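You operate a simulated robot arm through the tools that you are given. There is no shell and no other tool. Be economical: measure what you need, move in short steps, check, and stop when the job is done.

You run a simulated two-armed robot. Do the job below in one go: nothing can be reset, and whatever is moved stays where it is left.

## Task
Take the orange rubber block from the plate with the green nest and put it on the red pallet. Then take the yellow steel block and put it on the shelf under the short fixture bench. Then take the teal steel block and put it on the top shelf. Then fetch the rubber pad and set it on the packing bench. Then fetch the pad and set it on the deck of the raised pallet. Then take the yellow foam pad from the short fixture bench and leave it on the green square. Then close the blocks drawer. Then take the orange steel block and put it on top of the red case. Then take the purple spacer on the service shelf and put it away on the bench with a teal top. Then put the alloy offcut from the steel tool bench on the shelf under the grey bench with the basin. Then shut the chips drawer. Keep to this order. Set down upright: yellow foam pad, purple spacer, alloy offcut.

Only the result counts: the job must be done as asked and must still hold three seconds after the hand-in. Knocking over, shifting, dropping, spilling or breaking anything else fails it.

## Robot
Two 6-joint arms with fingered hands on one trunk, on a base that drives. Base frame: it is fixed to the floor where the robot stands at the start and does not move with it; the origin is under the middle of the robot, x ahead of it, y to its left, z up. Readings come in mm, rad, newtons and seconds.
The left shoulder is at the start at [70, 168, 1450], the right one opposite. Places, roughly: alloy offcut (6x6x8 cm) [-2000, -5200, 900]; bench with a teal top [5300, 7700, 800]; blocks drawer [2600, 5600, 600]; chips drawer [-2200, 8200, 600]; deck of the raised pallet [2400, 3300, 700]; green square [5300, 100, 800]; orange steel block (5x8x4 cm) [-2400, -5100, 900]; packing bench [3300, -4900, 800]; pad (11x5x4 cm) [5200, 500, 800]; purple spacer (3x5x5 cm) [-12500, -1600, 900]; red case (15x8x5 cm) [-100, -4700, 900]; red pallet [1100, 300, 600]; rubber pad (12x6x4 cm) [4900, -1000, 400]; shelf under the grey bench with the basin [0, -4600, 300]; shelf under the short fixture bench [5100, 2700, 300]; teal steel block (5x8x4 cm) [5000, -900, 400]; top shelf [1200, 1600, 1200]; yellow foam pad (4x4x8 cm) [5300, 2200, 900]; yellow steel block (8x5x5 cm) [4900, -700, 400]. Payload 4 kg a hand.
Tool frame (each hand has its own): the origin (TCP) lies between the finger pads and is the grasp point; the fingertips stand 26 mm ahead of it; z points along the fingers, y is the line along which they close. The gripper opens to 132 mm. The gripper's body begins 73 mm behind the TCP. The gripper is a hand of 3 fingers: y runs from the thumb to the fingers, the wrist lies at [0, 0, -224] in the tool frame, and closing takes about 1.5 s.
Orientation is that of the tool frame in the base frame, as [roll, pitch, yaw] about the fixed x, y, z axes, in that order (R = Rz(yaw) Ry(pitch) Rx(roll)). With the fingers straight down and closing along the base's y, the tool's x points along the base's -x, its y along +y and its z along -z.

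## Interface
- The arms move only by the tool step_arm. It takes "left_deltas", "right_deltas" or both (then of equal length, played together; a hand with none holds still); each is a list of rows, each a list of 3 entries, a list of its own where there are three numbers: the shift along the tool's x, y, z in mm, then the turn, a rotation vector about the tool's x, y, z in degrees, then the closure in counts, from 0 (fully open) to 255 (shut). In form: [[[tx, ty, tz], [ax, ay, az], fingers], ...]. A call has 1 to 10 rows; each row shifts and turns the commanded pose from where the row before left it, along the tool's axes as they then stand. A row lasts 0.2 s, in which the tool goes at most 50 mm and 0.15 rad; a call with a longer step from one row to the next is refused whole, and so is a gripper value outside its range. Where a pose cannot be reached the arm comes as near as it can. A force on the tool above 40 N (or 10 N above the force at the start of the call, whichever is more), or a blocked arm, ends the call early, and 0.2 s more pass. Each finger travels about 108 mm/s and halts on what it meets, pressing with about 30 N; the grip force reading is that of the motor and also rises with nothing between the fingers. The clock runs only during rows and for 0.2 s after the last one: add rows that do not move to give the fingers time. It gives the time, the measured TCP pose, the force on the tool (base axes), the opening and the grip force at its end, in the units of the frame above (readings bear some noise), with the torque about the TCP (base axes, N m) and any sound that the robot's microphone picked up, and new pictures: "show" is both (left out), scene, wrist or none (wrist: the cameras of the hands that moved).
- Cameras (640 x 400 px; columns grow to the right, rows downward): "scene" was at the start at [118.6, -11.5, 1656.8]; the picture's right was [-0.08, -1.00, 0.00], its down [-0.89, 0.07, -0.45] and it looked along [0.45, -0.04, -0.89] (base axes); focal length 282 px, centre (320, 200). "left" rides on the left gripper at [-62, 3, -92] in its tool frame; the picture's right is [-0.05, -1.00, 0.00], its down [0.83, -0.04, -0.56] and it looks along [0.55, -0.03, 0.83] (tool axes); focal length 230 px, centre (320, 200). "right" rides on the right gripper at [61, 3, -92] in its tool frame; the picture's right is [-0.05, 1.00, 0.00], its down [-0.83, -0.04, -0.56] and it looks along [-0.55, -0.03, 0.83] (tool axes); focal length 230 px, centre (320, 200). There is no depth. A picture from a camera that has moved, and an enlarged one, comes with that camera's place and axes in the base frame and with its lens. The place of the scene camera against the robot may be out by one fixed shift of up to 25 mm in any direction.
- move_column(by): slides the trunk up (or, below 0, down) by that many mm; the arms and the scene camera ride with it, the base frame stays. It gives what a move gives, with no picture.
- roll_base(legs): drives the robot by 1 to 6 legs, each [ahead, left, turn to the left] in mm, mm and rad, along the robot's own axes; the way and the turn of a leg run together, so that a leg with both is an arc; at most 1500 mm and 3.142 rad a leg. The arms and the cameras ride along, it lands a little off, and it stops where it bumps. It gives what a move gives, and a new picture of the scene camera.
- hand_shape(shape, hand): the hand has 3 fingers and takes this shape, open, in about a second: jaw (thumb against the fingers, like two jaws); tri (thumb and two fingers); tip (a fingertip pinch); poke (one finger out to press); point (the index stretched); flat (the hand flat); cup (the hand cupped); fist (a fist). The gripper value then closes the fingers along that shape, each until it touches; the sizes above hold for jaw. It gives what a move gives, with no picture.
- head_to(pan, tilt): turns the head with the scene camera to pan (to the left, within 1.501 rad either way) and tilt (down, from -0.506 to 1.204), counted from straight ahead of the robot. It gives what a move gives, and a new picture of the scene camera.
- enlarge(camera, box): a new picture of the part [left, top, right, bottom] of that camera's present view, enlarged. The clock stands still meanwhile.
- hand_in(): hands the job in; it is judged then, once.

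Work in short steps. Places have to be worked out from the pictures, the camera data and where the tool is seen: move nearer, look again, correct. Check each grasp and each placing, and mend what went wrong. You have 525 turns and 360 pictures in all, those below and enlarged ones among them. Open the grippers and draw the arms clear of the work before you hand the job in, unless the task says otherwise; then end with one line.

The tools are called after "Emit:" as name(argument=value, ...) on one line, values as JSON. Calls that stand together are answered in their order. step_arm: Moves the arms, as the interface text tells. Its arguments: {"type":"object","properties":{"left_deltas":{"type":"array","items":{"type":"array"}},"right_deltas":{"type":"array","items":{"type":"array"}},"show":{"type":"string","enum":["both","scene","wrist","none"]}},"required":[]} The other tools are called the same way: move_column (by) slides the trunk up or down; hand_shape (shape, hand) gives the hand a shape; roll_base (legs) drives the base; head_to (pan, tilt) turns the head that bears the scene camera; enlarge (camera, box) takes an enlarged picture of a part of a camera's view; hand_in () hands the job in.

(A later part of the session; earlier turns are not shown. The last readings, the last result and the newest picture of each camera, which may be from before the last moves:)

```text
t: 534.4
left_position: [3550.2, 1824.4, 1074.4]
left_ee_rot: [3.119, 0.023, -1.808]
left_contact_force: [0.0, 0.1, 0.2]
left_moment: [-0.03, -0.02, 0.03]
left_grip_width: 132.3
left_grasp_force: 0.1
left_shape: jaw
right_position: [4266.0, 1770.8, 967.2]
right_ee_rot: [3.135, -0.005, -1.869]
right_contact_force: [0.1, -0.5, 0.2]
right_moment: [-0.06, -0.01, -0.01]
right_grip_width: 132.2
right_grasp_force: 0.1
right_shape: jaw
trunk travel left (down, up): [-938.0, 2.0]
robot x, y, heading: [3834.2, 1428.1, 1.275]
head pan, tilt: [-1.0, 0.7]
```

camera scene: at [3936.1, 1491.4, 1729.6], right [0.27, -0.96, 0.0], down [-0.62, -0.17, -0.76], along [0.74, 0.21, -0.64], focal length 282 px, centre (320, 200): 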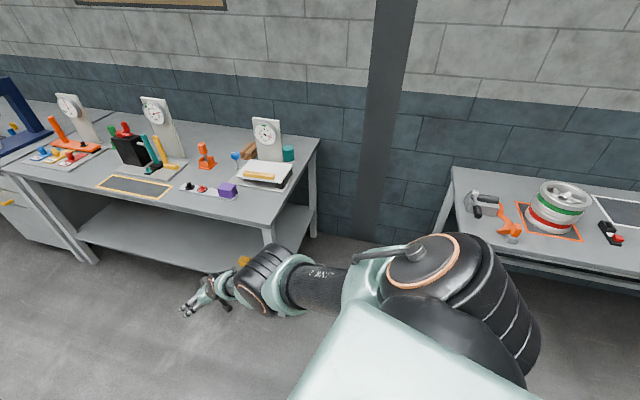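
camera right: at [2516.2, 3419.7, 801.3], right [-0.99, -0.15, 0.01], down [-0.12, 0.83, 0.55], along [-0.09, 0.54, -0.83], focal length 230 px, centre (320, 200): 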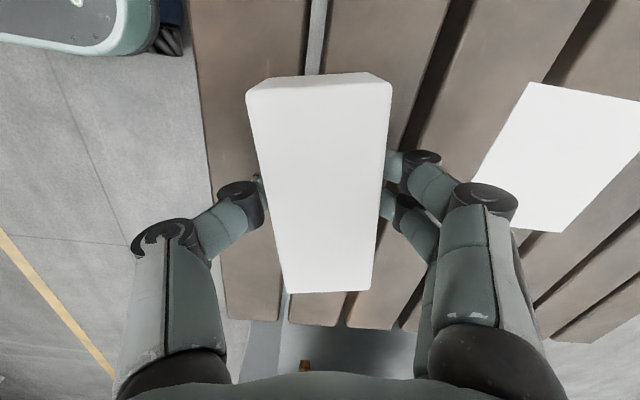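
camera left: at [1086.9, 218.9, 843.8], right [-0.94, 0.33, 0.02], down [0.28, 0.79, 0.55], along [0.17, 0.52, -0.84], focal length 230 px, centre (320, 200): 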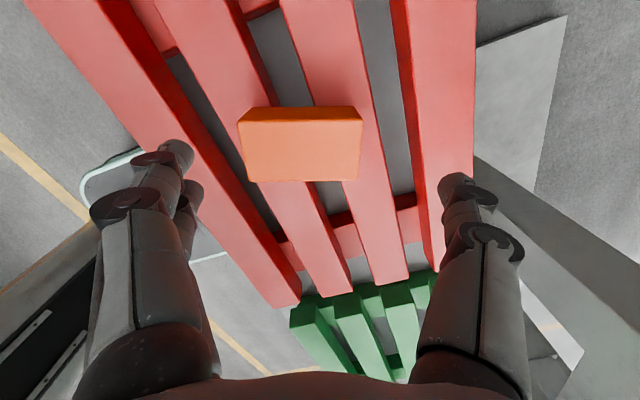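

Hand is vertical at a compact pose again. Turn to heading 90° and enter the gap sideways, in two stages.

Emit:
roll_base(legs=[[0, 0, 0.296], [45, -600, 0]])

Emit:
head_to(pan=-1.3, tilt=0.8)

```text
t: 538.8
left_position: [4056.0, 1769.3, 1074.4]
left_ee_rot: [3.12, 0.024, -1.516]
left_contact_force: [0.2, -0.6, -0.4]
left_moment: [0.03, -0.02, 0.0]
left_grip_width: 132.0
left_grasp_force: 0.1
left_shape: jaw
right_position: [4756.2, 1924.2, 966.5]
right_ee_rot: [3.137, 0.0, -1.578]
right_contact_force: [0.3, 0.9, 0.0]
right_moment: [0.0, 0.03, 0.0]
right_grip_width: 131.8
right_grasp_force: 0.0
right_shape: jaw
trunk travel left (down, up): [-938.0, 2.0]
robot x, y, heading: [4439.9, 1472.3, 1.565]
head pan, tilt: [-1.0, 0.7]
camera scene: at [4517.5, 1561.0, 1729.7], right [0.54, -0.84, 0.0], down [-0.54, -0.34, -0.77], along [0.65, 0.41, -0.64], focal length 282 px, centre (320, 200)
```

scene: 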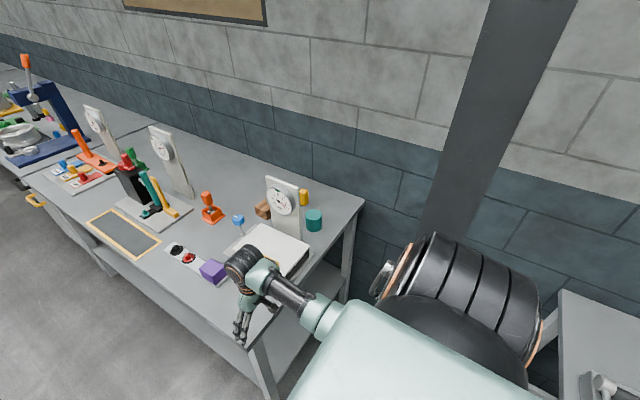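

```text
t: 539.6
left_position: [4057.4, 1770.6, 1075.0]
left_ee_rot: [3.12, 0.025, -1.516]
left_contact_force: [0.7, 0.9, 0.9]
left_moment: [-0.02, 0.0, 0.0]
left_grip_width: 132.1
left_grasp_force: 0.1
left_shape: jaw
right_position: [4757.2, 1924.3, 965.1]
right_ee_rot: [3.134, -0.004, -1.577]
right_contact_force: [0.4, -0.4, 0.1]
right_moment: [0.03, 0.01, 0.01]
right_grip_width: 132.0
right_grasp_force: 0.0
right_shape: jaw
trunk travel left (down, up): [-938.0, 2.0]
robot x, y, heading: [4444.0, 1476.8, 1.566]
head pan, tilt: [-1.3, 0.799]
camera scene: at [4526.3, 1536.9, 1721.3], right [0.26, -0.96, 0.0], down [-0.69, -0.19, -0.7], along [0.67, 0.18, -0.72], focal length 282 px, centre (320, 200)
```

scene: 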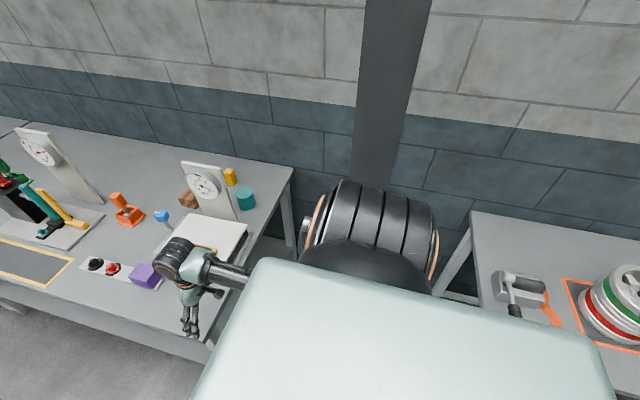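

Refined: foam pad ≈ (5325, 2166), cylinder ≈ (5221, 2038). Raise the hand 40 mm and move on sideways 545 mm.

Emit:
step_arm(right_deltas=[[[0, 0, -20], [0, 0, 0], 0], [[0, 0, -20], [0, 0, 0], 0]], show="none")

Emit:
roll_base(legs=[[0, -540, 0]])

Emit:
enlarge(camera="right", box=[0, 0, 640, 400])

```text
t: 540.2
left_position: [4056.9, 1770.4, 1075.4]
left_ee_rot: [3.119, 0.024, -1.517]
left_contact_force: [-0.4, -0.1, -0.2]
left_moment: [0.01, 0.0, 0.01]
left_grip_width: 132.0
left_grasp_force: 0.1
left_shape: jaw
right_position: [4757.0, 1926.2, 1006.4]
right_ee_rot: [3.136, -0.003, -1.577]
right_contact_force: [-0.3, -0.3, -0.5]
right_moment: [0.02, 0.01, 0.01]
right_grip_width: 131.8
right_grasp_force: 0.0
right_shape: jaw
trunk travel left (down, up): [-938.0, 2.0]
robot x, y, heading: [4441.9, 1472.3, 1.565]
head pan, tilt: [-1.3, 0.799]
```

```text
t: 543.4
left_position: [4597.5, 1766.8, 1075.0]
left_ee_rot: [3.121, 0.025, -1.508]
left_contact_force: [0.4, -0.2, -0.3]
left_moment: [-0.04, 0.0, -0.01]
left_grip_width: 132.1
left_grasp_force: 0.0
left_shape: jaw
right_position: [5296.8, 1927.2, 1006.1]
right_ee_rot: [3.135, -0.001, -1.57]
right_contact_force: [-0.5, -0.4, -0.2]
right_moment: [-0.04, 0.01, 0.01]
right_grip_width: 131.6
right_grasp_force: 0.0
right_shape: jaw
trunk travel left (down, up): [-938.0, 2.0]
robot x, y, heading: [4985.9, 1473.3, 1.57]
head pan, tilt: [-1.3, 0.799]
camera scene: at [5067.4, 1536.4, 1721.5], right [0.27, -0.96, 0.0], down [-0.69, -0.19, -0.7], along [0.67, 0.19, -0.72], focal length 282 px, centre (320, 200)
```

scene: 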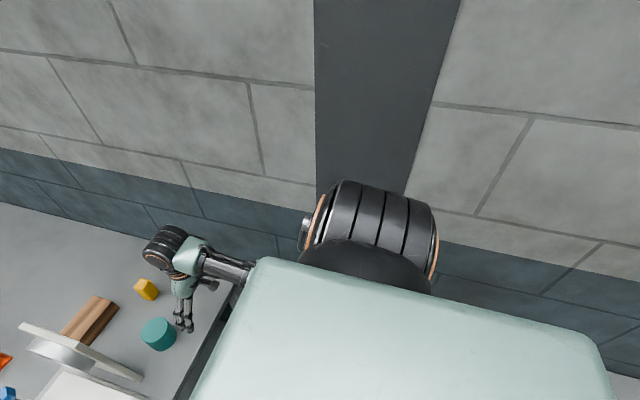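

```text
1.00 times, centred on (320, 200) of right
camera zoom: at [5294.3, 1864.4, 1098.0], right [-1.0, 0.05, 0.0], down [0.04, 0.83, 0.55], along [0.02, 0.55, -0.83], focal length 230 px, centre (320, 200)
```

zoom: 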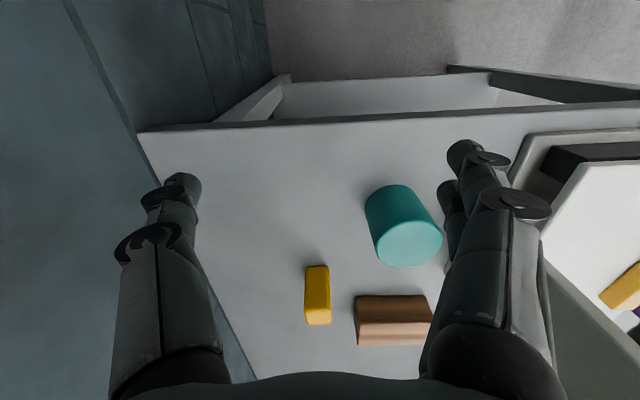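

Foam pad at (5309, 2170); a wooden block lies 36 mm beside it, so I'll use a ~62 mm opening. Drive 140 mm forward.

Emit:
roll_base(legs=[[140, -10, 0]])

Emit:
step_arm(right_deltas=[[[-25, 0, 0], [0, 0, 0], 134], [[-25, 0, 0], [0, 0, 0], 134], [[-25, 0, 0], [0, 0, 0], 134], [[-15, 0, 0], [0, 0, 0], 134], [[0, 0, 0], [0, 0, 0], 134]], show="wrist")

```text
t: 544.7
left_position: [4607.6, 1903.9, 1074.9]
left_ee_rot: [3.118, 0.026, -1.509]
left_contact_force: [0.4, -0.6, -0.4]
left_moment: [0.01, 0.0, 0.02]
left_grip_width: 132.1
left_grasp_force: 0.1
left_shape: jaw
right_position: [5306.3, 2066.4, 1006.0]
right_ee_rot: [3.137, 0.001, -1.57]
right_contact_force: [0.7, -0.4, -0.5]
right_moment: [0.02, 0.01, -0.04]
right_grip_width: 131.8
right_grasp_force: 0.0
right_shape: jaw
trunk travel left (down, up): [-938.0, 2.0]
robot x, y, heading: [4996.3, 1612.3, 1.579]
head pan, tilt: [-1.3, 0.799]
camera scene: at [5078.8, 1673.0, 1721.6], right [0.27, -0.96, 0.0], down [-0.69, -0.19, -0.7], along [0.67, 0.19, -0.72], focal length 282 px, centre (320, 200)
```

scene: 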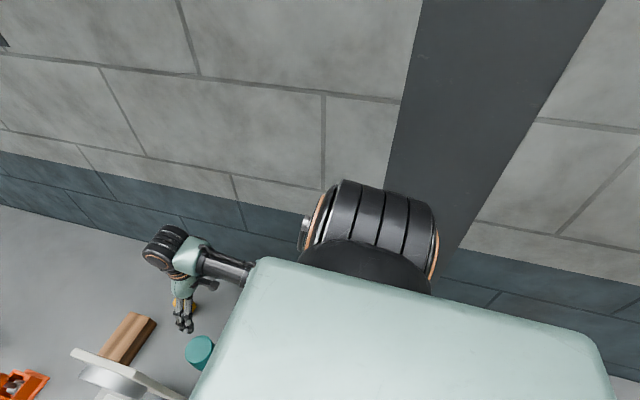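

```text
t: 545.9
left_position: [4608.6, 1905.7, 1075.5]
left_ee_rot: [3.118, 0.025, -1.508]
left_contact_force: [-0.2, -0.1, 0.7]
left_moment: [-0.02, -0.02, 0.01]
left_grip_width: 132.1
left_grasp_force: 0.0
left_shape: jaw
right_position: [5309.2, 2159.0, 1008.3]
right_ee_rot: [3.133, -0.003, -1.57]
right_contact_force: [-0.1, -0.3, 0.0]
right_moment: [0.04, 0.02, -0.01]
right_grip_width: 63.1
right_grasp_force: 0.0
right_shape: jaw
trunk travel left (down, up): [-938.0, 2.0]
robot x, y, heading: [4999.0, 1608.7, 1.575]
head pan, tilt: [-1.3, 0.799]
camera right: at [5306.8, 2095.8, 1099.9], right [-1.0, 0.05, 0.01], down [0.04, 0.83, 0.55], along [0.02, 0.55, -0.83], focal length 230 px, centre (320, 200)
```

right: 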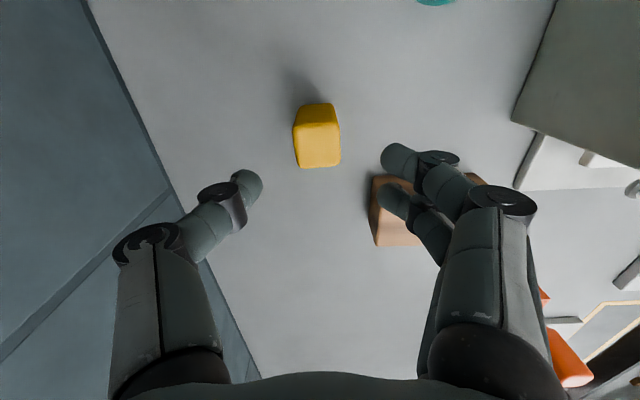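

Perfectly above. Descend to z≈905.

Emit:
step_arm(right_deltas=[[[0, 0, 35], [0, 0, 0], 134], [[0, 0, 30], [0, 0, 0], 134], [[0, 0, 25], [0, 0, 0], 134], [[0, 0, 14], [0, 0, 0], 134], [[0, 0, 0], [0, 0, 0], 134]], show="wrist")

```text
t: 547.1
left_position: [4608.6, 1906.7, 1074.4]
left_ee_rot: [3.121, 0.024, -1.507]
left_contact_force: [-0.2, 0.3, -0.3]
left_moment: [0.02, 0.0, 0.0]
left_grip_width: 132.2
left_grasp_force: 0.1
left_shape: jaw
right_position: [5306.4, 2155.8, 900.4]
right_ee_rot: [3.135, -0.002, -1.568]
right_contact_force: [0.3, 0.5, 0.0]
right_moment: [-0.01, 0.03, 0.0]
right_grip_width: 63.0
right_grasp_force: 0.0
right_shape: jaw
trunk travel left (down, up): [-938.0, 2.0]
robot x, y, heading: [4993.7, 1612.5, 1.574]
head pan, tilt: [-1.3, 0.799]
camera right: at [5304.2, 2093.9, 991.9], right [-1.0, 0.05, 0.01], down [0.04, 0.83, 0.55], along [0.02, 0.55, -0.83], focal length 230 px, centre (320, 200)
```

right: 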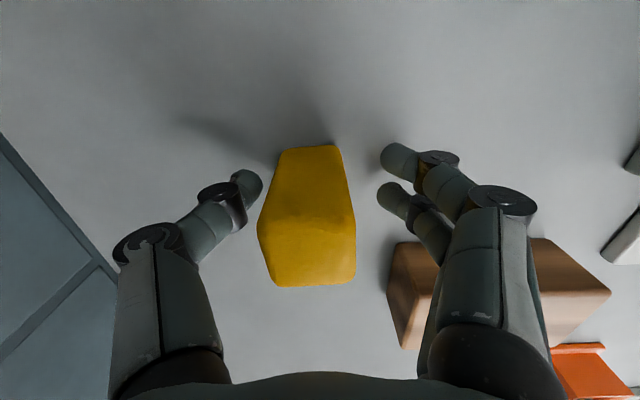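

Fingers straddle the pad with the block clear. Close and lift.

Emit:
step_arm(right_deltas=[[[0, 0, 0], [0, 0, 0], 200], [[0, 0, 0], [0, 0, 0], 255], [[0, 0, 0], [0, 0, 0], 255], [[0, 0, 0], [0, 0, 0], 255], [[0, 0, 0], [0, 0, 0], 255], [[0, 0, -15], [0, 0, 0], 255], [[0, 0, -35], [0, 0, 0], 255], [[0, 0, -35], [0, 0, 0], 255], [[0, 0, -20], [0, 0, 0], 255]], show="wrist")

```text
t: 549.1
left_position: [4607.9, 1906.3, 1073.8]
left_ee_rot: [3.119, 0.025, -1.508]
left_contact_force: [-0.4, 1.2, -0.2]
left_moment: [0.0, 0.01, 0.02]
left_grip_width: 132.1
left_grasp_force: 0.1
left_shape: jaw
right_position: [5304.7, 2156.6, 1006.3]
right_ee_rot: [3.135, -0.003, -1.569]
right_contact_force: [-0.5, -0.1, 0.0]
right_moment: [-0.02, -0.04, 0.01]
right_grip_width: 30.3
right_grasp_force: 29.4
right_shape: jaw
trunk travel left (down, up): [-938.0, 2.0]
robot x, y, heading: [4997.2, 1610.3, 1.575]
head pan, tilt: [-1.3, 0.799]
camera right: at [5302.9, 2094.6, 1099.1], right [-1.0, 0.05, 0.01], down [0.04, 0.83, 0.55], along [0.02, 0.55, -0.83], focal length 230 px, centre (320, 200)
```

right: 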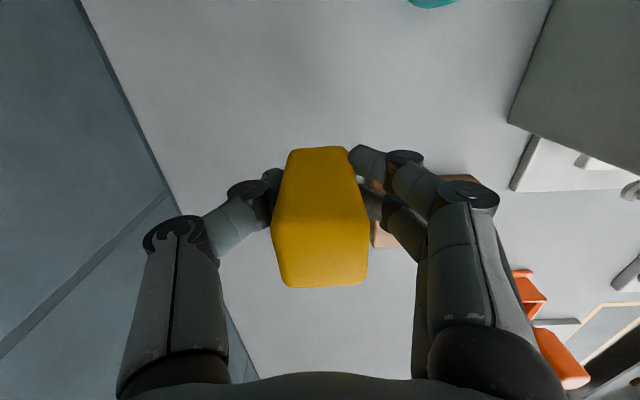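

Foam pad gripped (top held, upright). Withdraw the same way: retract, back, then sideways out of the gap, turn to heading 0 and slide to y≈385.

Emit:
step_arm(right_deltas=[[[30, 0, 0], [0, 0, 0], 255], [[30, 0, 0], [0, 0, 0], 255], [[30, 0, 0], [0, 0, 0], 255]], show="none")

Emit:
roll_base(legs=[[-140, 0, 0], [0, 1090, 0], [0, 0, -1.575], [0, -1000, 0]])

Emit:
head_to(pan=-0.2, tilt=0.7)

```text
t: 549.9
left_position: [4608.1, 1904.8, 1076.7]
left_ee_rot: [3.119, 0.026, -1.509]
left_contact_force: [-0.3, -0.1, -1.1]
left_moment: [0.01, -0.01, 0.03]
left_grip_width: 132.2
left_grasp_force: 0.0
left_shape: jaw
right_position: [5306.1, 2066.8, 1006.1]
right_ee_rot: [3.135, -0.002, -1.567]
right_contact_force: [-0.9, -0.2, -0.4]
right_moment: [0.01, 0.02, -0.03]
right_grip_width: 30.3
right_grasp_force: 29.9
right_shape: jaw
trunk travel left (down, up): [-938.0, 2.0]
robot x, y, heading: [4995.4, 1609.3, 1.577]
head pan, tilt: [-1.3, 0.799]
```

```text
t: 564.8
left_position: [4256.4, 867.3, 1073.9]
left_ee_rot: [3.118, 0.023, -3.051]
left_contact_force: [-0.4, 0.4, -0.7]
left_moment: [-0.03, -0.02, 0.0]
left_grip_width: 131.7
left_grasp_force: 0.1
left_shape: jaw
right_position: [4436.6, 174.6, 1005.0]
right_ee_rot: [3.135, -0.002, -3.112]
right_contact_force: [0.0, -0.4, 0.7]
right_moment: [0.04, -0.01, 0.0]
right_grip_width: 29.9
right_grasp_force: 29.3
right_shape: jaw
trunk travel left (down, up): [-938.0, 2.0]
robot x, y, heading: [3973.0, 471.5, 0.026]
head pan, tilt: [-1.3, 0.799]
camera scene: at [4052.3, 391.7, 1721.4], right [-0.96, -0.3, 0.0], down [-0.21, 0.68, -0.7], along [0.21, -0.67, -0.72], focal length 282 px, centre (320, 200)
```

scene: 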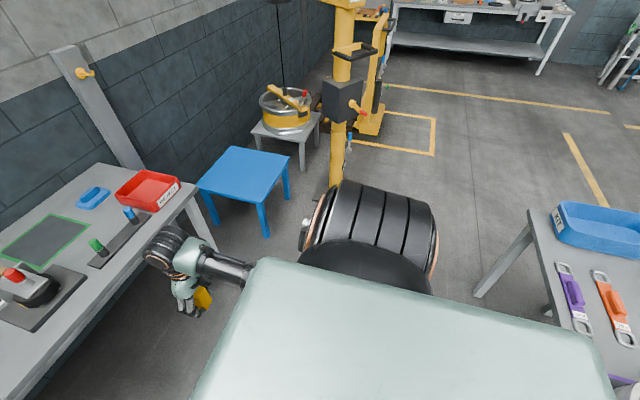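

```text
t: 566.1
left_position: [4255.6, 868.4, 1074.5]
left_ee_rot: [3.12, 0.025, -3.052]
left_contact_force: [-0.5, 0.2, 0.0]
left_moment: [-0.03, -0.04, -0.01]
left_grip_width: 132.0
left_grasp_force: 0.1
left_shape: jaw
right_position: [4436.9, 174.3, 1006.2]
right_ee_rot: [3.135, -0.002, -3.11]
right_contact_force: [0.6, -0.2, 0.4]
right_moment: [-0.04, -0.02, 0.01]
right_grip_width: 29.9
right_grasp_force: 29.8
right_shape: jaw
trunk travel left (down, up): [-938.0, 2.0]
robot x, y, heading: [3974.5, 474.6, 0.028]
head pan, tilt: [-0.201, 0.7]
camera scene: at [4112.2, 452.9, 1729.6], right [-0.17, -0.99, 0.0], down [-0.63, 0.11, -0.76], along [0.75, -0.13, -0.64], focal length 282 px, centre (320, 200)
```

scene: 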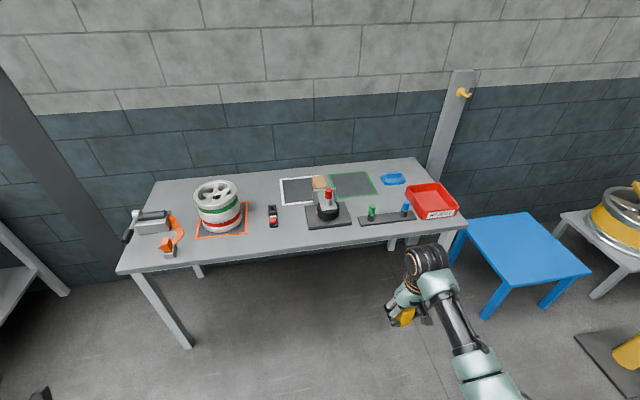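

Square up and drive in so the hand comes before the green square, pad bottom well above the knobs.

Emit:
roll_base(legs=[[0, 0, -0.028], [0, -85, 0], [730, 0, 0]])

Emit:
enlarge(camera="right", box=[0, 0, 640, 400])

```text
t: 571.1
left_position: [4995.3, 775.5, 1074.6]
left_ee_rot: [3.118, 0.025, -3.082]
left_contact_force: [0.1, -0.5, -0.3]
left_moment: [-0.01, -0.01, 0.03]
left_grip_width: 132.0
left_grasp_force: 0.0
left_shape: jaw
right_position: [5153.2, 76.9, 1004.9]
right_ee_rot: [3.135, -0.002, 3.14]
right_contact_force: [-0.1, 0.1, -0.4]
right_moment: [-0.03, -0.03, 0.0]
right_grip_width: 30.1
right_grasp_force: 29.2
right_shape: jaw
trunk travel left (down, up): [-938.0, 2.0]
robot x, y, heading: [4700.0, 392.1, -0.003]
head pan, tilt: [-0.201, 0.7]
camera scene: at [4837.1, 365.4, 1729.7], right [-0.2, -0.98, 0.0], down [-0.63, 0.13, -0.77], along [0.75, -0.15, -0.64], focal length 282 px, centre (320, 200)
```

scene: 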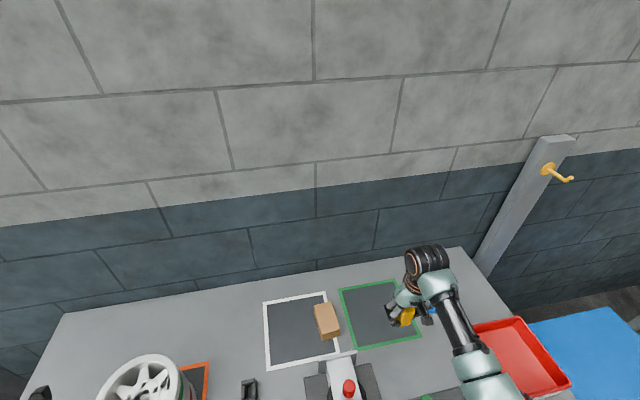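

```text
1.00 times, centred on (320, 200) of right
camera zoom: at [5092.8, 77.8, 1097.1], right [0.05, 1.0, 0.01], down [0.83, -0.05, 0.55], along [0.55, -0.02, -0.83], focal length 230 px, centre (320, 200)
```

zoom: 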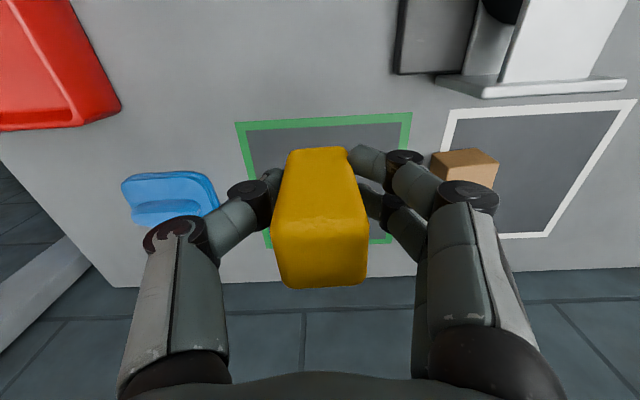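

Green square spans x 5165–5382, y ≈ −25…185; centre (5273, 80). Extend 120 mm, then lower with the trunk.

Emit:
step_arm(right_deltas=[[[-40, 0, 0], [0, 0, 0], 255], [[-40, 0, 0], [0, 0, 0], 255], [[-40, 0, 0], [0, 0, 0], 255], [[0, 0, 0], [0, 0, 0], 255]], show="none")

Emit:
move_column(by=-135)

Emit:
enlarge(camera="right", box=[0, 0, 640, 400])

```text
t: 572.1
left_position: [4995.2, 775.1, 1075.4]
left_ee_rot: [3.12, 0.024, -3.082]
left_contact_force: [-0.4, -0.3, 0.0]
left_moment: [0.01, -0.01, 0.03]
left_grip_width: 132.0
left_grasp_force: 0.0
left_shape: jaw
right_position: [5273.4, 78.5, 1005.7]
right_ee_rot: [3.134, -0.002, 3.139]
right_contact_force: [0.4, 0.3, 0.1]
right_moment: [-0.02, 0.03, -0.01]
right_grip_width: 30.0
right_grasp_force: 30.6
right_shape: jaw
trunk travel left (down, up): [-938.0, 2.0]
robot x, y, heading: [4698.1, 390.9, -0.003]
head pan, tilt: [-0.201, 0.7]
```

```text
t: 573.8
left_position: [4995.4, 775.2, 939.7]
left_ee_rot: [3.118, 0.025, -3.083]
left_contact_force: [-0.3, 0.6, 0.2]
left_moment: [-0.01, -0.03, 0.0]
left_grip_width: 131.9
left_grasp_force: 0.1
left_shape: jaw
right_position: [5273.2, 78.4, 870.1]
right_ee_rot: [3.133, -0.001, 3.14]
right_contact_force: [-0.3, 0.1, -0.4]
right_moment: [0.02, 0.01, 0.02]
right_grip_width: 30.1
right_grasp_force: 30.3
right_shape: jaw
trunk travel left (down, up): [-803.0, 137.0]
robot x, y, heading: [4698.7, 392.3, 0.004]
head pan, tilt: [-0.201, 0.7]
```

```text
1.00 times, centred on (320, 200) of right
camera zoom: at [5212.0, 79.8, 961.6], right [0.05, 1.0, 0.01], down [0.83, -0.05, 0.55], along [0.55, -0.02, -0.83], focal length 230 px, centre (320, 200)
```

zoom: 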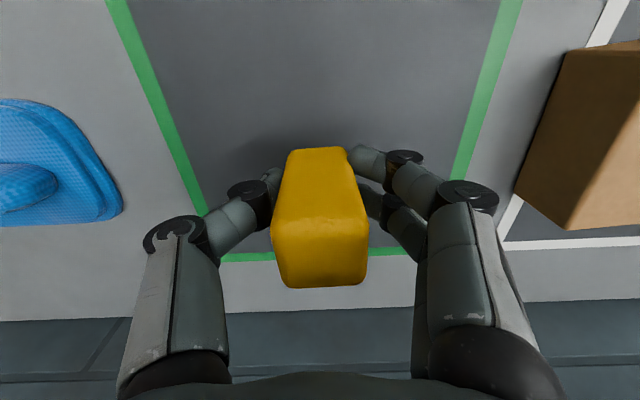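

Upright over the square. Final lowering in fine steps.

Emit:
step_arm(right_deltas=[[[0, 0, 6], [0, 0, 0], 255], [[0, 0, 5], [0, 0, 0], 255], [[0, 0, 4], [0, 0, 0], 255], [[0, 0, 3], [0, 0, 0], 255], [[0, 0, 3], [0, 0, 0], 255]], show="wrist")

```text
t: 575.0
left_position: [4996.1, 775.7, 941.2]
left_ee_rot: [3.117, 0.024, -3.082]
left_contact_force: [0.4, 0.1, -0.4]
left_moment: [-0.01, -0.05, 0.03]
left_grip_width: 131.9
left_grasp_force: 0.0
left_shape: jaw
right_position: [5273.7, 79.1, 847.8]
right_ee_rot: [3.134, -0.003, 3.139]
right_contact_force: [-0.1, -0.1, 0.4]
right_moment: [0.02, 0.0, -0.01]
right_grip_width: 29.7
right_grasp_force: 30.1
right_shape: jaw
trunk travel left (down, up): [-803.0, 137.0]
robot x, y, heading: [4700.8, 391.3, 0.001]
head pan, tilt: [-0.201, 0.7]
camera right: at [5212.5, 79.7, 939.9], right [0.05, 1.0, 0.01], down [0.83, -0.05, 0.55], along [0.55, -0.02, -0.83], focal length 230 px, centre (320, 200)
```

right: 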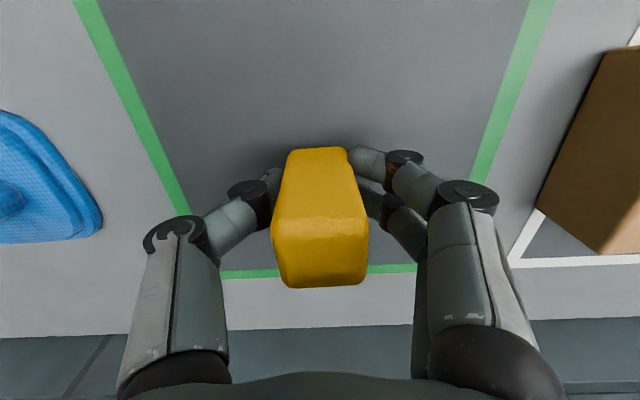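

Not touching yet; a few more fine steps.

Emit:
step_arm(right_deltas=[[[0, 0, 3], [0, 0, 0], 255], [[0, 0, 3], [0, 0, 0], 255], [[0, 0, 2], [0, 0, 0], 255], [[0, 0, 2], [0, 0, 0], 255]], show="none")

```text
t: 576.0
left_position: [4995.5, 775.7, 939.9]
left_ee_rot: [3.117, 0.025, -3.082]
left_contact_force: [-0.2, 0.0, -0.9]
left_moment: [-0.03, -0.04, -0.05]
left_grip_width: 131.7
left_grasp_force: 0.0
left_shape: jaw
right_position: [5272.2, 79.0, 840.3]
right_ee_rot: [3.137, 0.002, 3.14]
right_contact_force: [0.0, -0.6, 7.2]
right_moment: [0.08, 0.0, 0.02]
right_grip_width: 30.1
right_grasp_force: 30.0
right_shape: jaw
trunk travel left (down, up): [-803.0, 137.0]
robot x, y, heading: [4701.2, 389.8, -0.004]
head pan, tilt: [-0.201, 0.7]
```

Light contact (7 N). Open slowly and lift straight up.

Emit:
step_arm(right_deltas=[[[0, 0, -1], [0, 0, 0], 230], [[0, 0, 0], [0, 0, 0], 205], [[0, 0, 0], [0, 0, 0], 180], [[0, 0, 0], [0, 0, 0], 150], [[0, 0, 0], [0, 0, 0], 130], [[0, 0, 0], [0, 0, 0], 130], [[0, 0, -20], [0, 0, 0], 130], [[0, 0, -30], [0, 0, 0], 130], [[0, 0, -40], [0, 0, 0], 130], [[0, 0, -10], [0, 0, 0], 130]], show="wrist")

```text
t: 578.2
left_position: [4996.7, 775.9, 939.6]
left_ee_rot: [3.118, 0.025, -3.082]
left_contact_force: [-0.3, 0.5, 0.5]
left_moment: [0.01, -0.01, 0.0]
left_grip_width: 131.9
left_grasp_force: 0.0
left_shape: jaw
right_position: [5271.7, 78.3, 942.0]
right_ee_rot: [3.134, -0.004, 3.14]
right_contact_force: [-0.6, 0.4, 0.1]
right_moment: [-0.03, 0.0, -0.01]
right_grip_width: 64.2
right_grasp_force: 0.0
right_shape: jaw
trunk travel left (down, up): [-803.0, 137.0]
robot x, y, heading: [4700.2, 392.1, -0.002]
head pan, tilt: [-0.201, 0.7]
camera right: at [5210.8, 79.4, 1034.6], right [0.05, 1.0, 0.01], down [0.83, -0.05, 0.55], along [0.55, -0.02, -0.83], focal length 230 px, centre (320, 200)
```

right: 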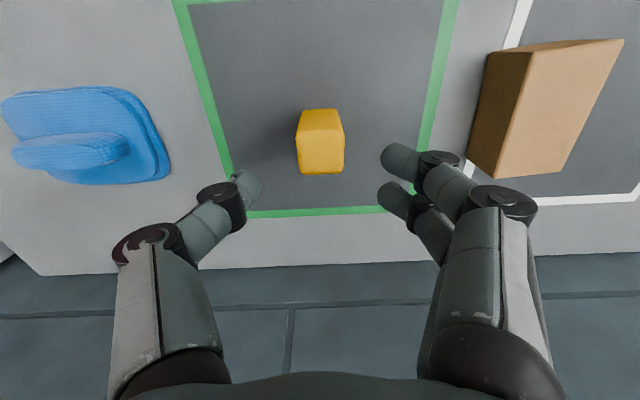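

Foam pad stands upright on the green square. Raise, back out and go to find the blocks drawer near (2600, 5600, 600).

Emit:
move_column(by=130)

Emit:
roll_base(legs=[[-800, 0, 0], [0, 1500, 0], [0, 1500, 0], [0, 1500, 0]])

Emit:
head_to(pan=1.4, tilt=0.5)

```text
t: 579.8
left_position: [4995.6, 776.5, 1069.1]
left_ee_rot: [3.119, 0.024, -3.083]
left_contact_force: [-0.3, -0.6, 0.2]
left_moment: [0.03, 0.01, -0.02]
left_grip_width: 132.0
left_grasp_force: 0.1
left_shape: jaw
right_position: [5272.4, 77.8, 1071.8]
right_ee_rot: [3.135, -0.004, 3.14]
right_contact_force: [0.4, 0.6, -0.7]
right_moment: [0.01, -0.01, 0.02]
right_grip_width: 63.8
right_grasp_force: 0.1
right_shape: jaw
trunk travel left (down, up): [-933.0, 7.0]
robot x, y, heading: [4701.5, 391.3, -0.0]
head pan, tilt: [-0.201, 0.7]
```

```text
t: 605.2
left_position: [4161.2, 5311.2, 1069.8]
left_ee_rot: [3.118, 0.026, -3.06]
left_contact_force: [0.3, -0.4, 0.0]
left_moment: [-0.03, 0.0, 0.01]
left_grip_width: 132.1
left_grasp_force: 0.0
left_shape: jaw
right_position: [4453.2, 4619.9, 1072.2]
right_ee_rot: [3.136, -0.004, -3.121]
right_contact_force: [-0.1, -0.1, -0.9]
right_moment: [0.0, 0.0, -0.01]
right_grip_width: 64.3
right_grasp_force: 0.2
right_shape: jaw
trunk travel left (down, up): [-933.0, 7.0]
robot x, y, heading: [3871.2, 4917.0, 0.018]
head pan, tilt: [-0.201, 0.7]
camera scene: at [4012.9, 4896.6, 1724.6], right [-0.18, -0.98, 0.0], down [-0.63, 0.12, -0.76], along [0.75, -0.14, -0.64], focal length 282 px, centre (320, 200)
```

scene: 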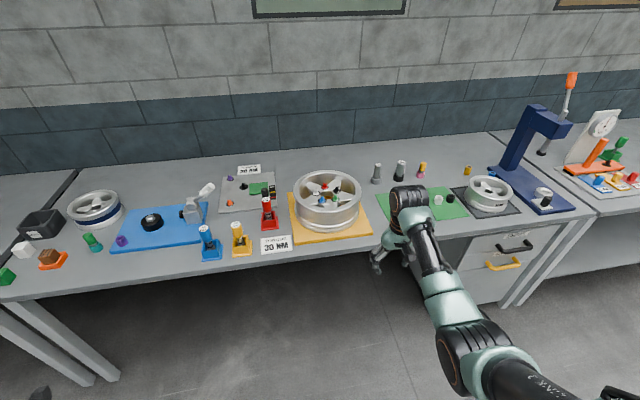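

```text
t: 606.9
left_position: [4161.7, 5309.8, 1070.2]
left_ee_rot: [3.119, 0.025, -3.06]
left_contact_force: [0.5, -0.9, 0.6]
left_moment: [-0.01, -0.02, -0.02]
left_grip_width: 132.1
left_grasp_force: 0.0
left_shape: jaw
right_position: [4451.7, 4620.2, 1072.9]
right_ee_rot: [3.135, -0.004, -3.12]
right_contact_force: [0.1, 0.0, -0.4]
right_moment: [0.04, -0.02, 0.01]
right_grip_width: 64.0
right_grasp_force: 0.0
right_shape: jaw
trunk travel left (down, up): [-933.0, 7.0]
robot x, y, heading: [3873.6, 4916.3, 0.022]
head pan, tilt: [1.4, 0.499]
camera scene: at [3942.9, 5002.6, 1742.3], right [0.99, -0.15, 0.0], down [-0.07, -0.47, -0.88], along [0.13, 0.87, -0.48], focal length 282 px, centre (320, 200)
```

scene: 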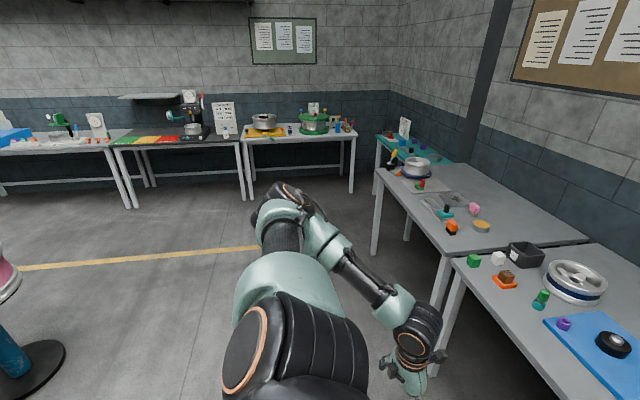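

The blocks drawer is on the other side; turn round to face −x.

Emit:
roll_base(legs=[[0, 0, 3.12]])

Emit:
head_to(pan=-0.3, tilt=0.5)

```text
t: 614.6
left_position: [3581.5, 4528.0, 1070.0]
left_ee_rot: [3.119, 0.023, 0.069]
left_contact_force: [0.5, -0.1, 0.2]
left_moment: [0.01, 0.02, 0.0]
left_grip_width: 132.0
left_grasp_force: 0.1
left_shape: jaw
right_position: [3297.4, 5221.5, 1073.6]
right_ee_rot: [3.135, -0.005, 0.007]
right_contact_force: [-0.4, -0.3, 0.4]
right_moment: [-0.02, 0.0, -0.01]
right_grip_width: 63.7
right_grasp_force: 0.1
right_shape: jaw
trunk travel left (down, up): [-933.0, 7.0]
robot x, y, heading: [3873.7, 4915.7, -3.134]
head pan, tilt: [1.4, 0.499]
camera scene: at [3814.1, 4821.4, 1742.3], right [-0.99, 0.16, 0.0], down [0.08, 0.47, -0.88], along [-0.14, -0.87, -0.48], focal length 282 px, centre (320, 200)
```

scene: 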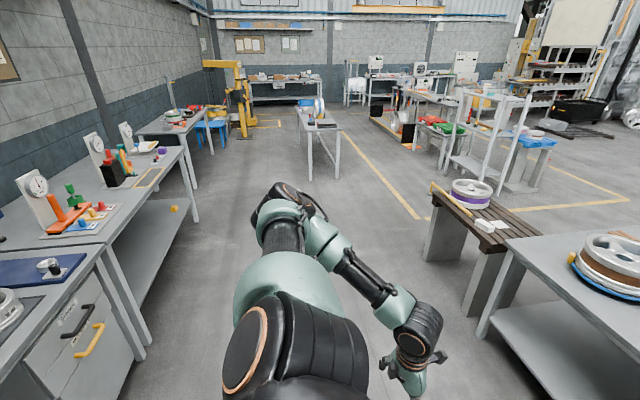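

```text
t: 616.3
left_position: [3580.6, 4528.3, 1069.8]
left_ee_rot: [3.119, 0.024, 0.069]
left_contact_force: [0.8, 0.7, 0.1]
left_moment: [0.01, -0.04, 0.0]
left_grip_width: 132.2
left_grasp_force: 0.1
left_shape: jaw
right_position: [3298.9, 5222.8, 1072.7]
right_ee_rot: [3.134, -0.005, 0.009]
right_contact_force: [0.3, 0.3, -0.4]
right_moment: [0.0, 0.01, -0.02]
right_grip_width: 64.0
right_grasp_force: 0.1
right_shape: jaw
trunk travel left (down, up): [-933.0, 7.0]
robot x, y, heading: [3871.4, 4913.8, -3.134]
head pan, tilt: [-0.3, 0.499]
camera scene: at [3741.6, 4937.0, 1742.3], right [0.29, 0.96, 0.0], down [0.46, -0.14, -0.88], along [-0.84, 0.25, -0.48], focal length 282 px, centre (320, 200)
```

scene: 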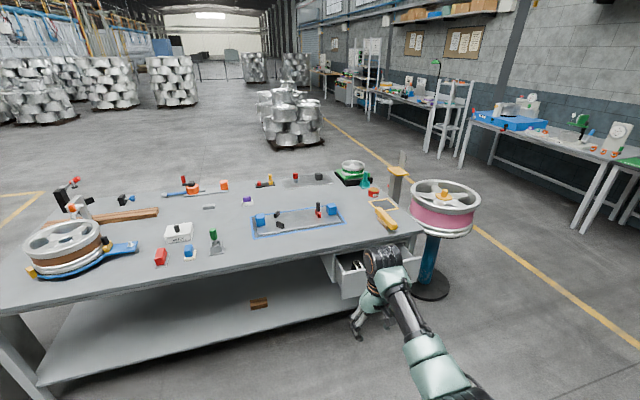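

I can see an open drawer under the bench's right end behind the hand. Move the right hand aside is not needed yet; enlarge.

Emit:
enlarge(camera="scene", box=[270, 200, 470, 325])

```text
3.20 times, centred on (370, 262) of scene
camera zoom: at [3741.6, 4937.0, 1742.3], right [0.29, 0.96, 0.0], down [0.46, -0.14, -0.88], along [-0.84, 0.25, -0.48], focal length 904 px, centre (160, 0)
```

zoom: 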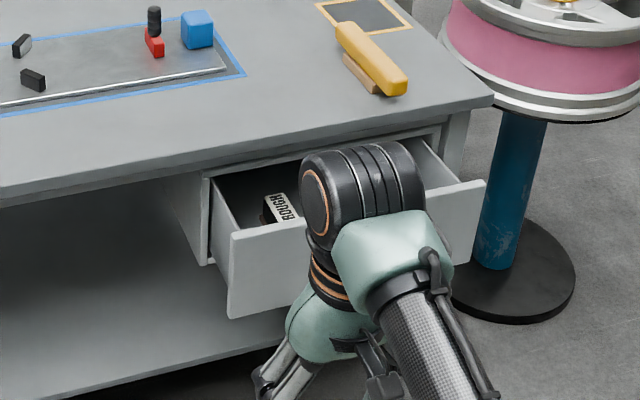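

The drawer stands ~150 mm open toward me; panel centre near y≈5640, z≈550–620. I'll push it with the right fist pointing forward. First tilt the hand horizontal in free space.

Emit:
hand_shape(shape="fist", hand="right")

Emit:
step_arm(right_deltas=[[[0, 0, 0], [0, -8.5, 0], 0], [[0, 0, 0], [0, -8.5, 0], 0], [[0, 0, 0], [0, -8.5, 0], 0], [[0, 0, 0], [0, -8.5, 0], 0], [[0, 0, 0], [0, -8.5, 0], 0], [[0, 0, 0], [0, -8.5, 0], 0], [[0, 0, 0], [0, -8.5, 0], 0], [[0, 0, 0], [0, -8.5, 0], 0], [[0, 0, 0], [0, -8.5, 0], 0], [[0, 0, 0], [0, -8.5, 0], 0]], show="none")

Emit:
move_column(by=-380)

Emit:
head_to(pan=-0.5, tilt=0.5)

```text
t: 617.2
left_position: [3580.5, 4527.4, 1069.6]
left_ee_rot: [3.119, 0.024, 0.07]
left_contact_force: [-0.1, 0.6, 0.3]
left_moment: [-0.01, 0.01, 0.01]
left_grip_width: 132.1
left_grasp_force: 0.0
left_shape: jaw
right_position: [3298.5, 5223.2, 1072.5]
right_ee_rot: [3.135, -0.003, 0.011]
right_contact_force: [0.4, 0.7, -0.2]
right_moment: [-0.01, 0.01, -0.01]
right_grip_width: 0.1
right_grasp_force: 0.1
right_shape: fist
trunk travel left (down, up): [-933.0, 7.0]
robot x, y, heading: [3872.6, 4917.8, -3.136]
head pan, tilt: [-0.3, 0.499]
```

```text
t: 619.4
left_position: [3580.9, 4526.7, 1069.8]
left_ee_rot: [3.119, 0.023, 0.069]
left_contact_force: [1.0, -0.5, -1.1]
left_moment: [-0.02, 0.04, -0.01]
left_grip_width: 131.9
left_grasp_force: 0.0
left_shape: jaw
right_position: [3298.6, 5220.1, 1071.7]
right_ee_rot: [3.081, 1.439, -0.038]
right_contact_force: [0.2, -0.5, -0.4]
right_moment: [0.0, -0.05, -0.01]
right_grip_width: 0.0
right_grasp_force: 0.1
right_shape: fist
trunk travel left (down, up): [-933.0, 7.0]
robot x, y, heading: [3872.3, 4914.9, -3.135]
head pan, tilt: [-0.3, 0.499]
```

```text
t: 623.1
left_position: [3580.9, 4527.6, 690.1]
left_ee_rot: [3.118, 0.025, 0.072]
left_contact_force: [0.3, -0.4, 0.0]
left_moment: [0.02, 0.01, 0.02]
left_grip_width: 132.1
left_grasp_force: 0.1
left_shape: jaw
right_position: [3297.9, 5219.4, 692.3]
right_ee_rot: [3.083, 1.44, -0.04]
right_contact_force: [-0.5, -0.4, 0.1]
right_moment: [-0.02, 0.0, 0.0]
right_grip_width: 0.0
right_grasp_force: 0.0
right_shape: fist
trunk travel left (down, up): [-553.0, 387.0]
robot x, y, heading: [3870.5, 4916.7, -3.135]
head pan, tilt: [-0.3, 0.499]
```

```text
t: 623.8
left_position: [3580.4, 4527.6, 688.8]
left_ee_rot: [3.119, 0.024, 0.069]
left_contact_force: [0.2, -0.3, 0.3]
left_moment: [0.03, 0.0, 0.0]
left_grip_width: 132.2
left_grasp_force: 0.0
left_shape: jaw
right_position: [3298.3, 5220.2, 691.1]
right_ee_rot: [3.081, 1.44, -0.041]
right_contact_force: [0.6, -0.7, 0.8]
right_moment: [0.02, -0.03, 0.02]
right_grip_width: 0.0
right_grasp_force: 0.0
right_shape: fist
trunk travel left (down, up): [-553.0, 387.0]
robot x, y, heading: [3874.5, 4921.4, -3.135]
head pan, tilt: [-0.499, 0.499]
camera scene: at [3748.6, 4953.8, 1362.3], right [0.47, 0.88, 0.0], down [0.42, -0.23, -0.88], along [-0.77, 0.41, -0.48], focal length 282 px, centre (320, 200)
```

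scene: 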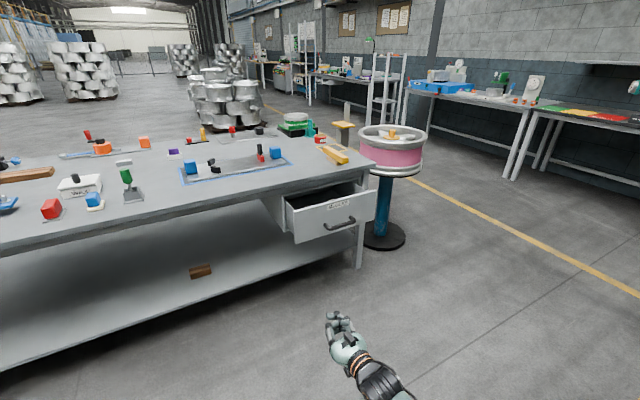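

Triangulated: drawer panel at x≈2694, y 5368–5853, z 505–675; handle at z≈535. Push point (y 5610, z 620). Lower and drive up to it.

Emit:
move_column(by=-70)

Emit:
roll_base(legs=[[0, -388, 0], [450, 0, 0]])

```text
t: 624.9
left_position: [3582.1, 4528.1, 620.5]
left_ee_rot: [3.119, 0.024, 0.07]
left_contact_force: [-0.1, 0.2, 0.1]
left_moment: [0.01, 0.01, -0.01]
left_grip_width: 132.2
left_grasp_force: 0.1
left_shape: jaw
right_position: [3296.9, 5219.6, 622.3]
right_ee_rot: [3.083, 1.438, -0.039]
right_contact_force: [-0.4, 0.8, -0.3]
right_moment: [0.01, -0.03, -0.01]
right_grip_width: 0.2
right_grasp_force: 0.0
right_shape: fist
trunk travel left (down, up): [-483.0, 457.0]
robot x, y, heading: [3871.2, 4916.1, -3.14]
head pan, tilt: [-0.499, 0.499]
```

```text
t: 629.7
left_position: [3124.7, 4899.3, 619.8]
left_ee_rot: [3.119, 0.025, 0.078]
left_contact_force: [-0.2, 0.4, -0.8]
left_moment: [0.0, -0.01, 0.0]
left_grip_width: 132.0
left_grasp_force: 0.1
left_shape: jaw
right_position: [2836.6, 5587.5, 622.0]
right_ee_rot: [3.083, 1.439, -0.03]
right_contact_force: [-0.3, 0.5, 0.8]
right_moment: [-0.02, 0.04, 0.0]
right_grip_width: 0.0
right_grasp_force: 0.2
right_shape: fist
trunk travel left (down, up): [-483.0, 457.0]
robot x, y, heading: [3413.6, 5295.6, -3.128]
head pan, tilt: [-0.499, 0.499]
camera scene: at [3288.7, 5326.1, 1292.2], right [0.46, 0.89, 0.0], down [0.42, -0.22, -0.88], along [-0.78, 0.41, -0.48], focal length 282 px, centre (320, 200)
```

scene: 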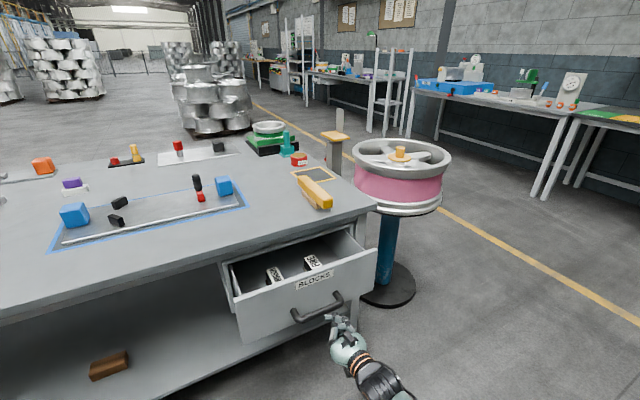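

It is the BLOCKS drawer. Drive 100 mm nearer, then push with the arm under force guard.

Emit:
roll_base(legs=[[100, 0, 0]])

Emit:
step_arm(right_deltas=[[[0, 0, 15], [0, 0, 0], 0], [[0, 0, 15], [0, 0, 0], 0], [[0, 0, 15], [0, 0, 0], 0], [[0, 0, 15], [0, 0, 0], 0], [[0, 0, 15], [0, 0, 0], 0]], show="scene")

```text
t: 630.8
left_position: [3025.6, 4897.5, 618.9]
left_ee_rot: [3.119, 0.023, 0.078]
left_contact_force: [0.5, 0.3, -0.9]
left_moment: [0.01, 0.01, -0.01]
left_grip_width: 132.1
left_grasp_force: 0.1
left_shape: jaw
right_position: [2737.2, 5586.9, 622.4]
right_ee_rot: [3.084, 1.436, -0.029]
right_contact_force: [0.1, 0.6, -0.3]
right_moment: [-0.04, 0.02, 0.0]
right_grip_width: 0.3
right_grasp_force: 0.2
right_shape: fist
trunk travel left (down, up): [-483.0, 457.0]
robot x, y, heading: [3314.4, 5291.6, -3.119]
head pan, tilt: [-0.499, 0.499]
camera scene: at [3189.2, 5324.4, 1292.2], right [0.46, 0.89, 0.0], down [0.43, -0.22, -0.88], along [-0.78, 0.41, -0.48], focal length 282 px, centre (320, 200)
```

scene: 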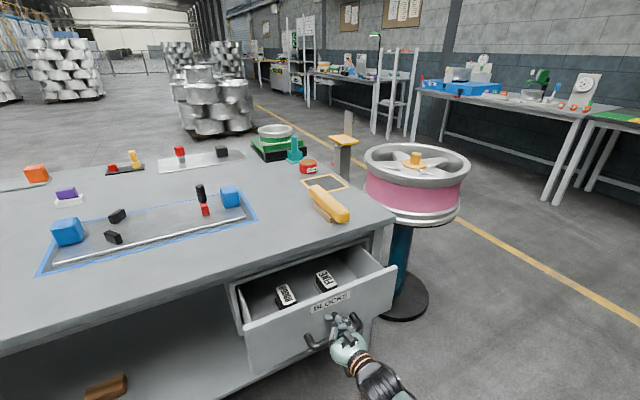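

```text
t: 632.0
left_position: [3024.4, 4895.9, 620.6]
left_ee_rot: [3.119, 0.024, 0.078]
left_contact_force: [-0.2, 0.0, -1.0]
left_moment: [0.0, 0.02, 0.05]
left_grip_width: 131.9
left_grasp_force: 0.0
left_shape: jaw
right_position: [2662.1, 5584.6, 611.4]
right_ee_rot: [3.085, 1.439, -0.028]
right_contact_force: [0.1, 0.1, -0.8]
right_moment: [0.04, 0.01, 0.0]
right_grip_width: 0.0
right_grasp_force: 0.1
right_shape: fist
trunk travel left (down, up): [-483.0, 457.0]
robot x, y, heading: [3320.4, 5288.0, -3.118]
head pan, tilt: [-0.499, 0.499]
camera scene: at [3189.8, 5324.4, 1292.2], right [0.46, 0.89, 0.0], down [0.42, -0.22, -0.88], along [-0.78, 0.41, -0.48], focal length 282 px, centre (320, 200)
```

scene: 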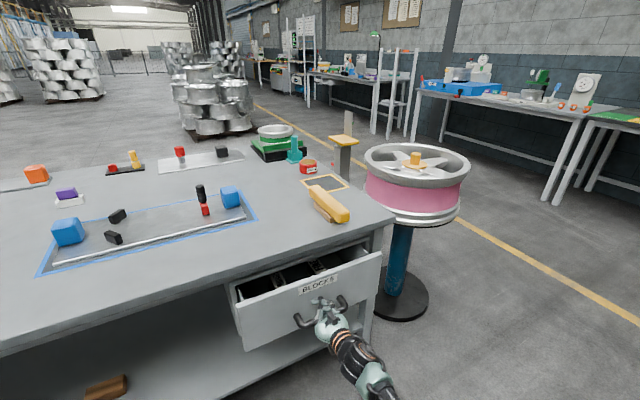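

The drawer slides in easily. Keep pushing.

Emit:
step_arm(right_deltas=[[[-3, 0, 15], [0, 0, 0], 0], [[-3, 0, 15], [0, 0, 0], 0], [[-3, 0, 15], [0, 0, 0], 0], [[-3, 0, 15], [0, 0, 0], 0], [[-3, 0, 10], [0, 0, 0], 0], [[-3, 0, 10], [0, 0, 0], 0]], show="scene")

```text
t: 633.4
left_position: [3027.4, 4898.3, 620.1]
left_ee_rot: [3.12, 0.026, 0.074]
left_contact_force: [-0.7, 0.2, -0.4]
left_moment: [-0.02, 0.0, 0.02]
left_grip_width: 132.0
left_grasp_force: 0.1
left_shape: jaw
right_position: [2591.7, 5589.0, 613.9]
right_ee_rot: [3.122, 1.424, -0.005]
right_contact_force: [17.0, 3.5, 3.7]
right_moment: [-0.03, 0.08, 0.02]
right_grip_width: 0.1
right_grasp_force: 0.1
right_shape: fist
trunk travel left (down, up): [-483.0, 457.0]
robot x, y, heading: [3316.9, 5290.3, -3.13]
head pan, tilt: [-0.499, 0.499]
stopped in row 6 (right hand): the force on the tool passed its limit (the readings are from after the stop); the commanded pose is now the measured one
camera scene: at [3193.9, 5324.6, 1292.7], right [0.47, 0.88, 0.0], down [0.42, -0.22, -0.88], along [-0.78, 0.41, -0.48], focal length 282 px, centre (320, 200)
```

scene: 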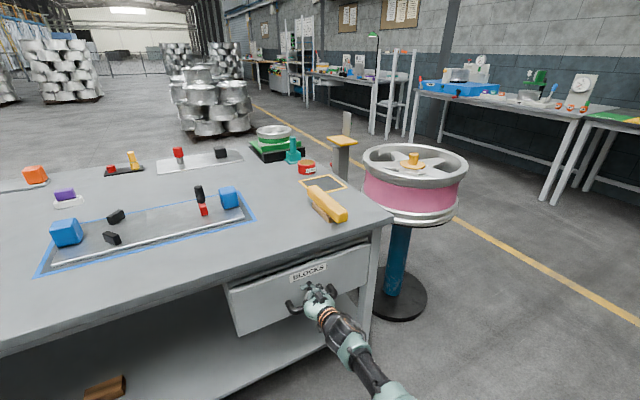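

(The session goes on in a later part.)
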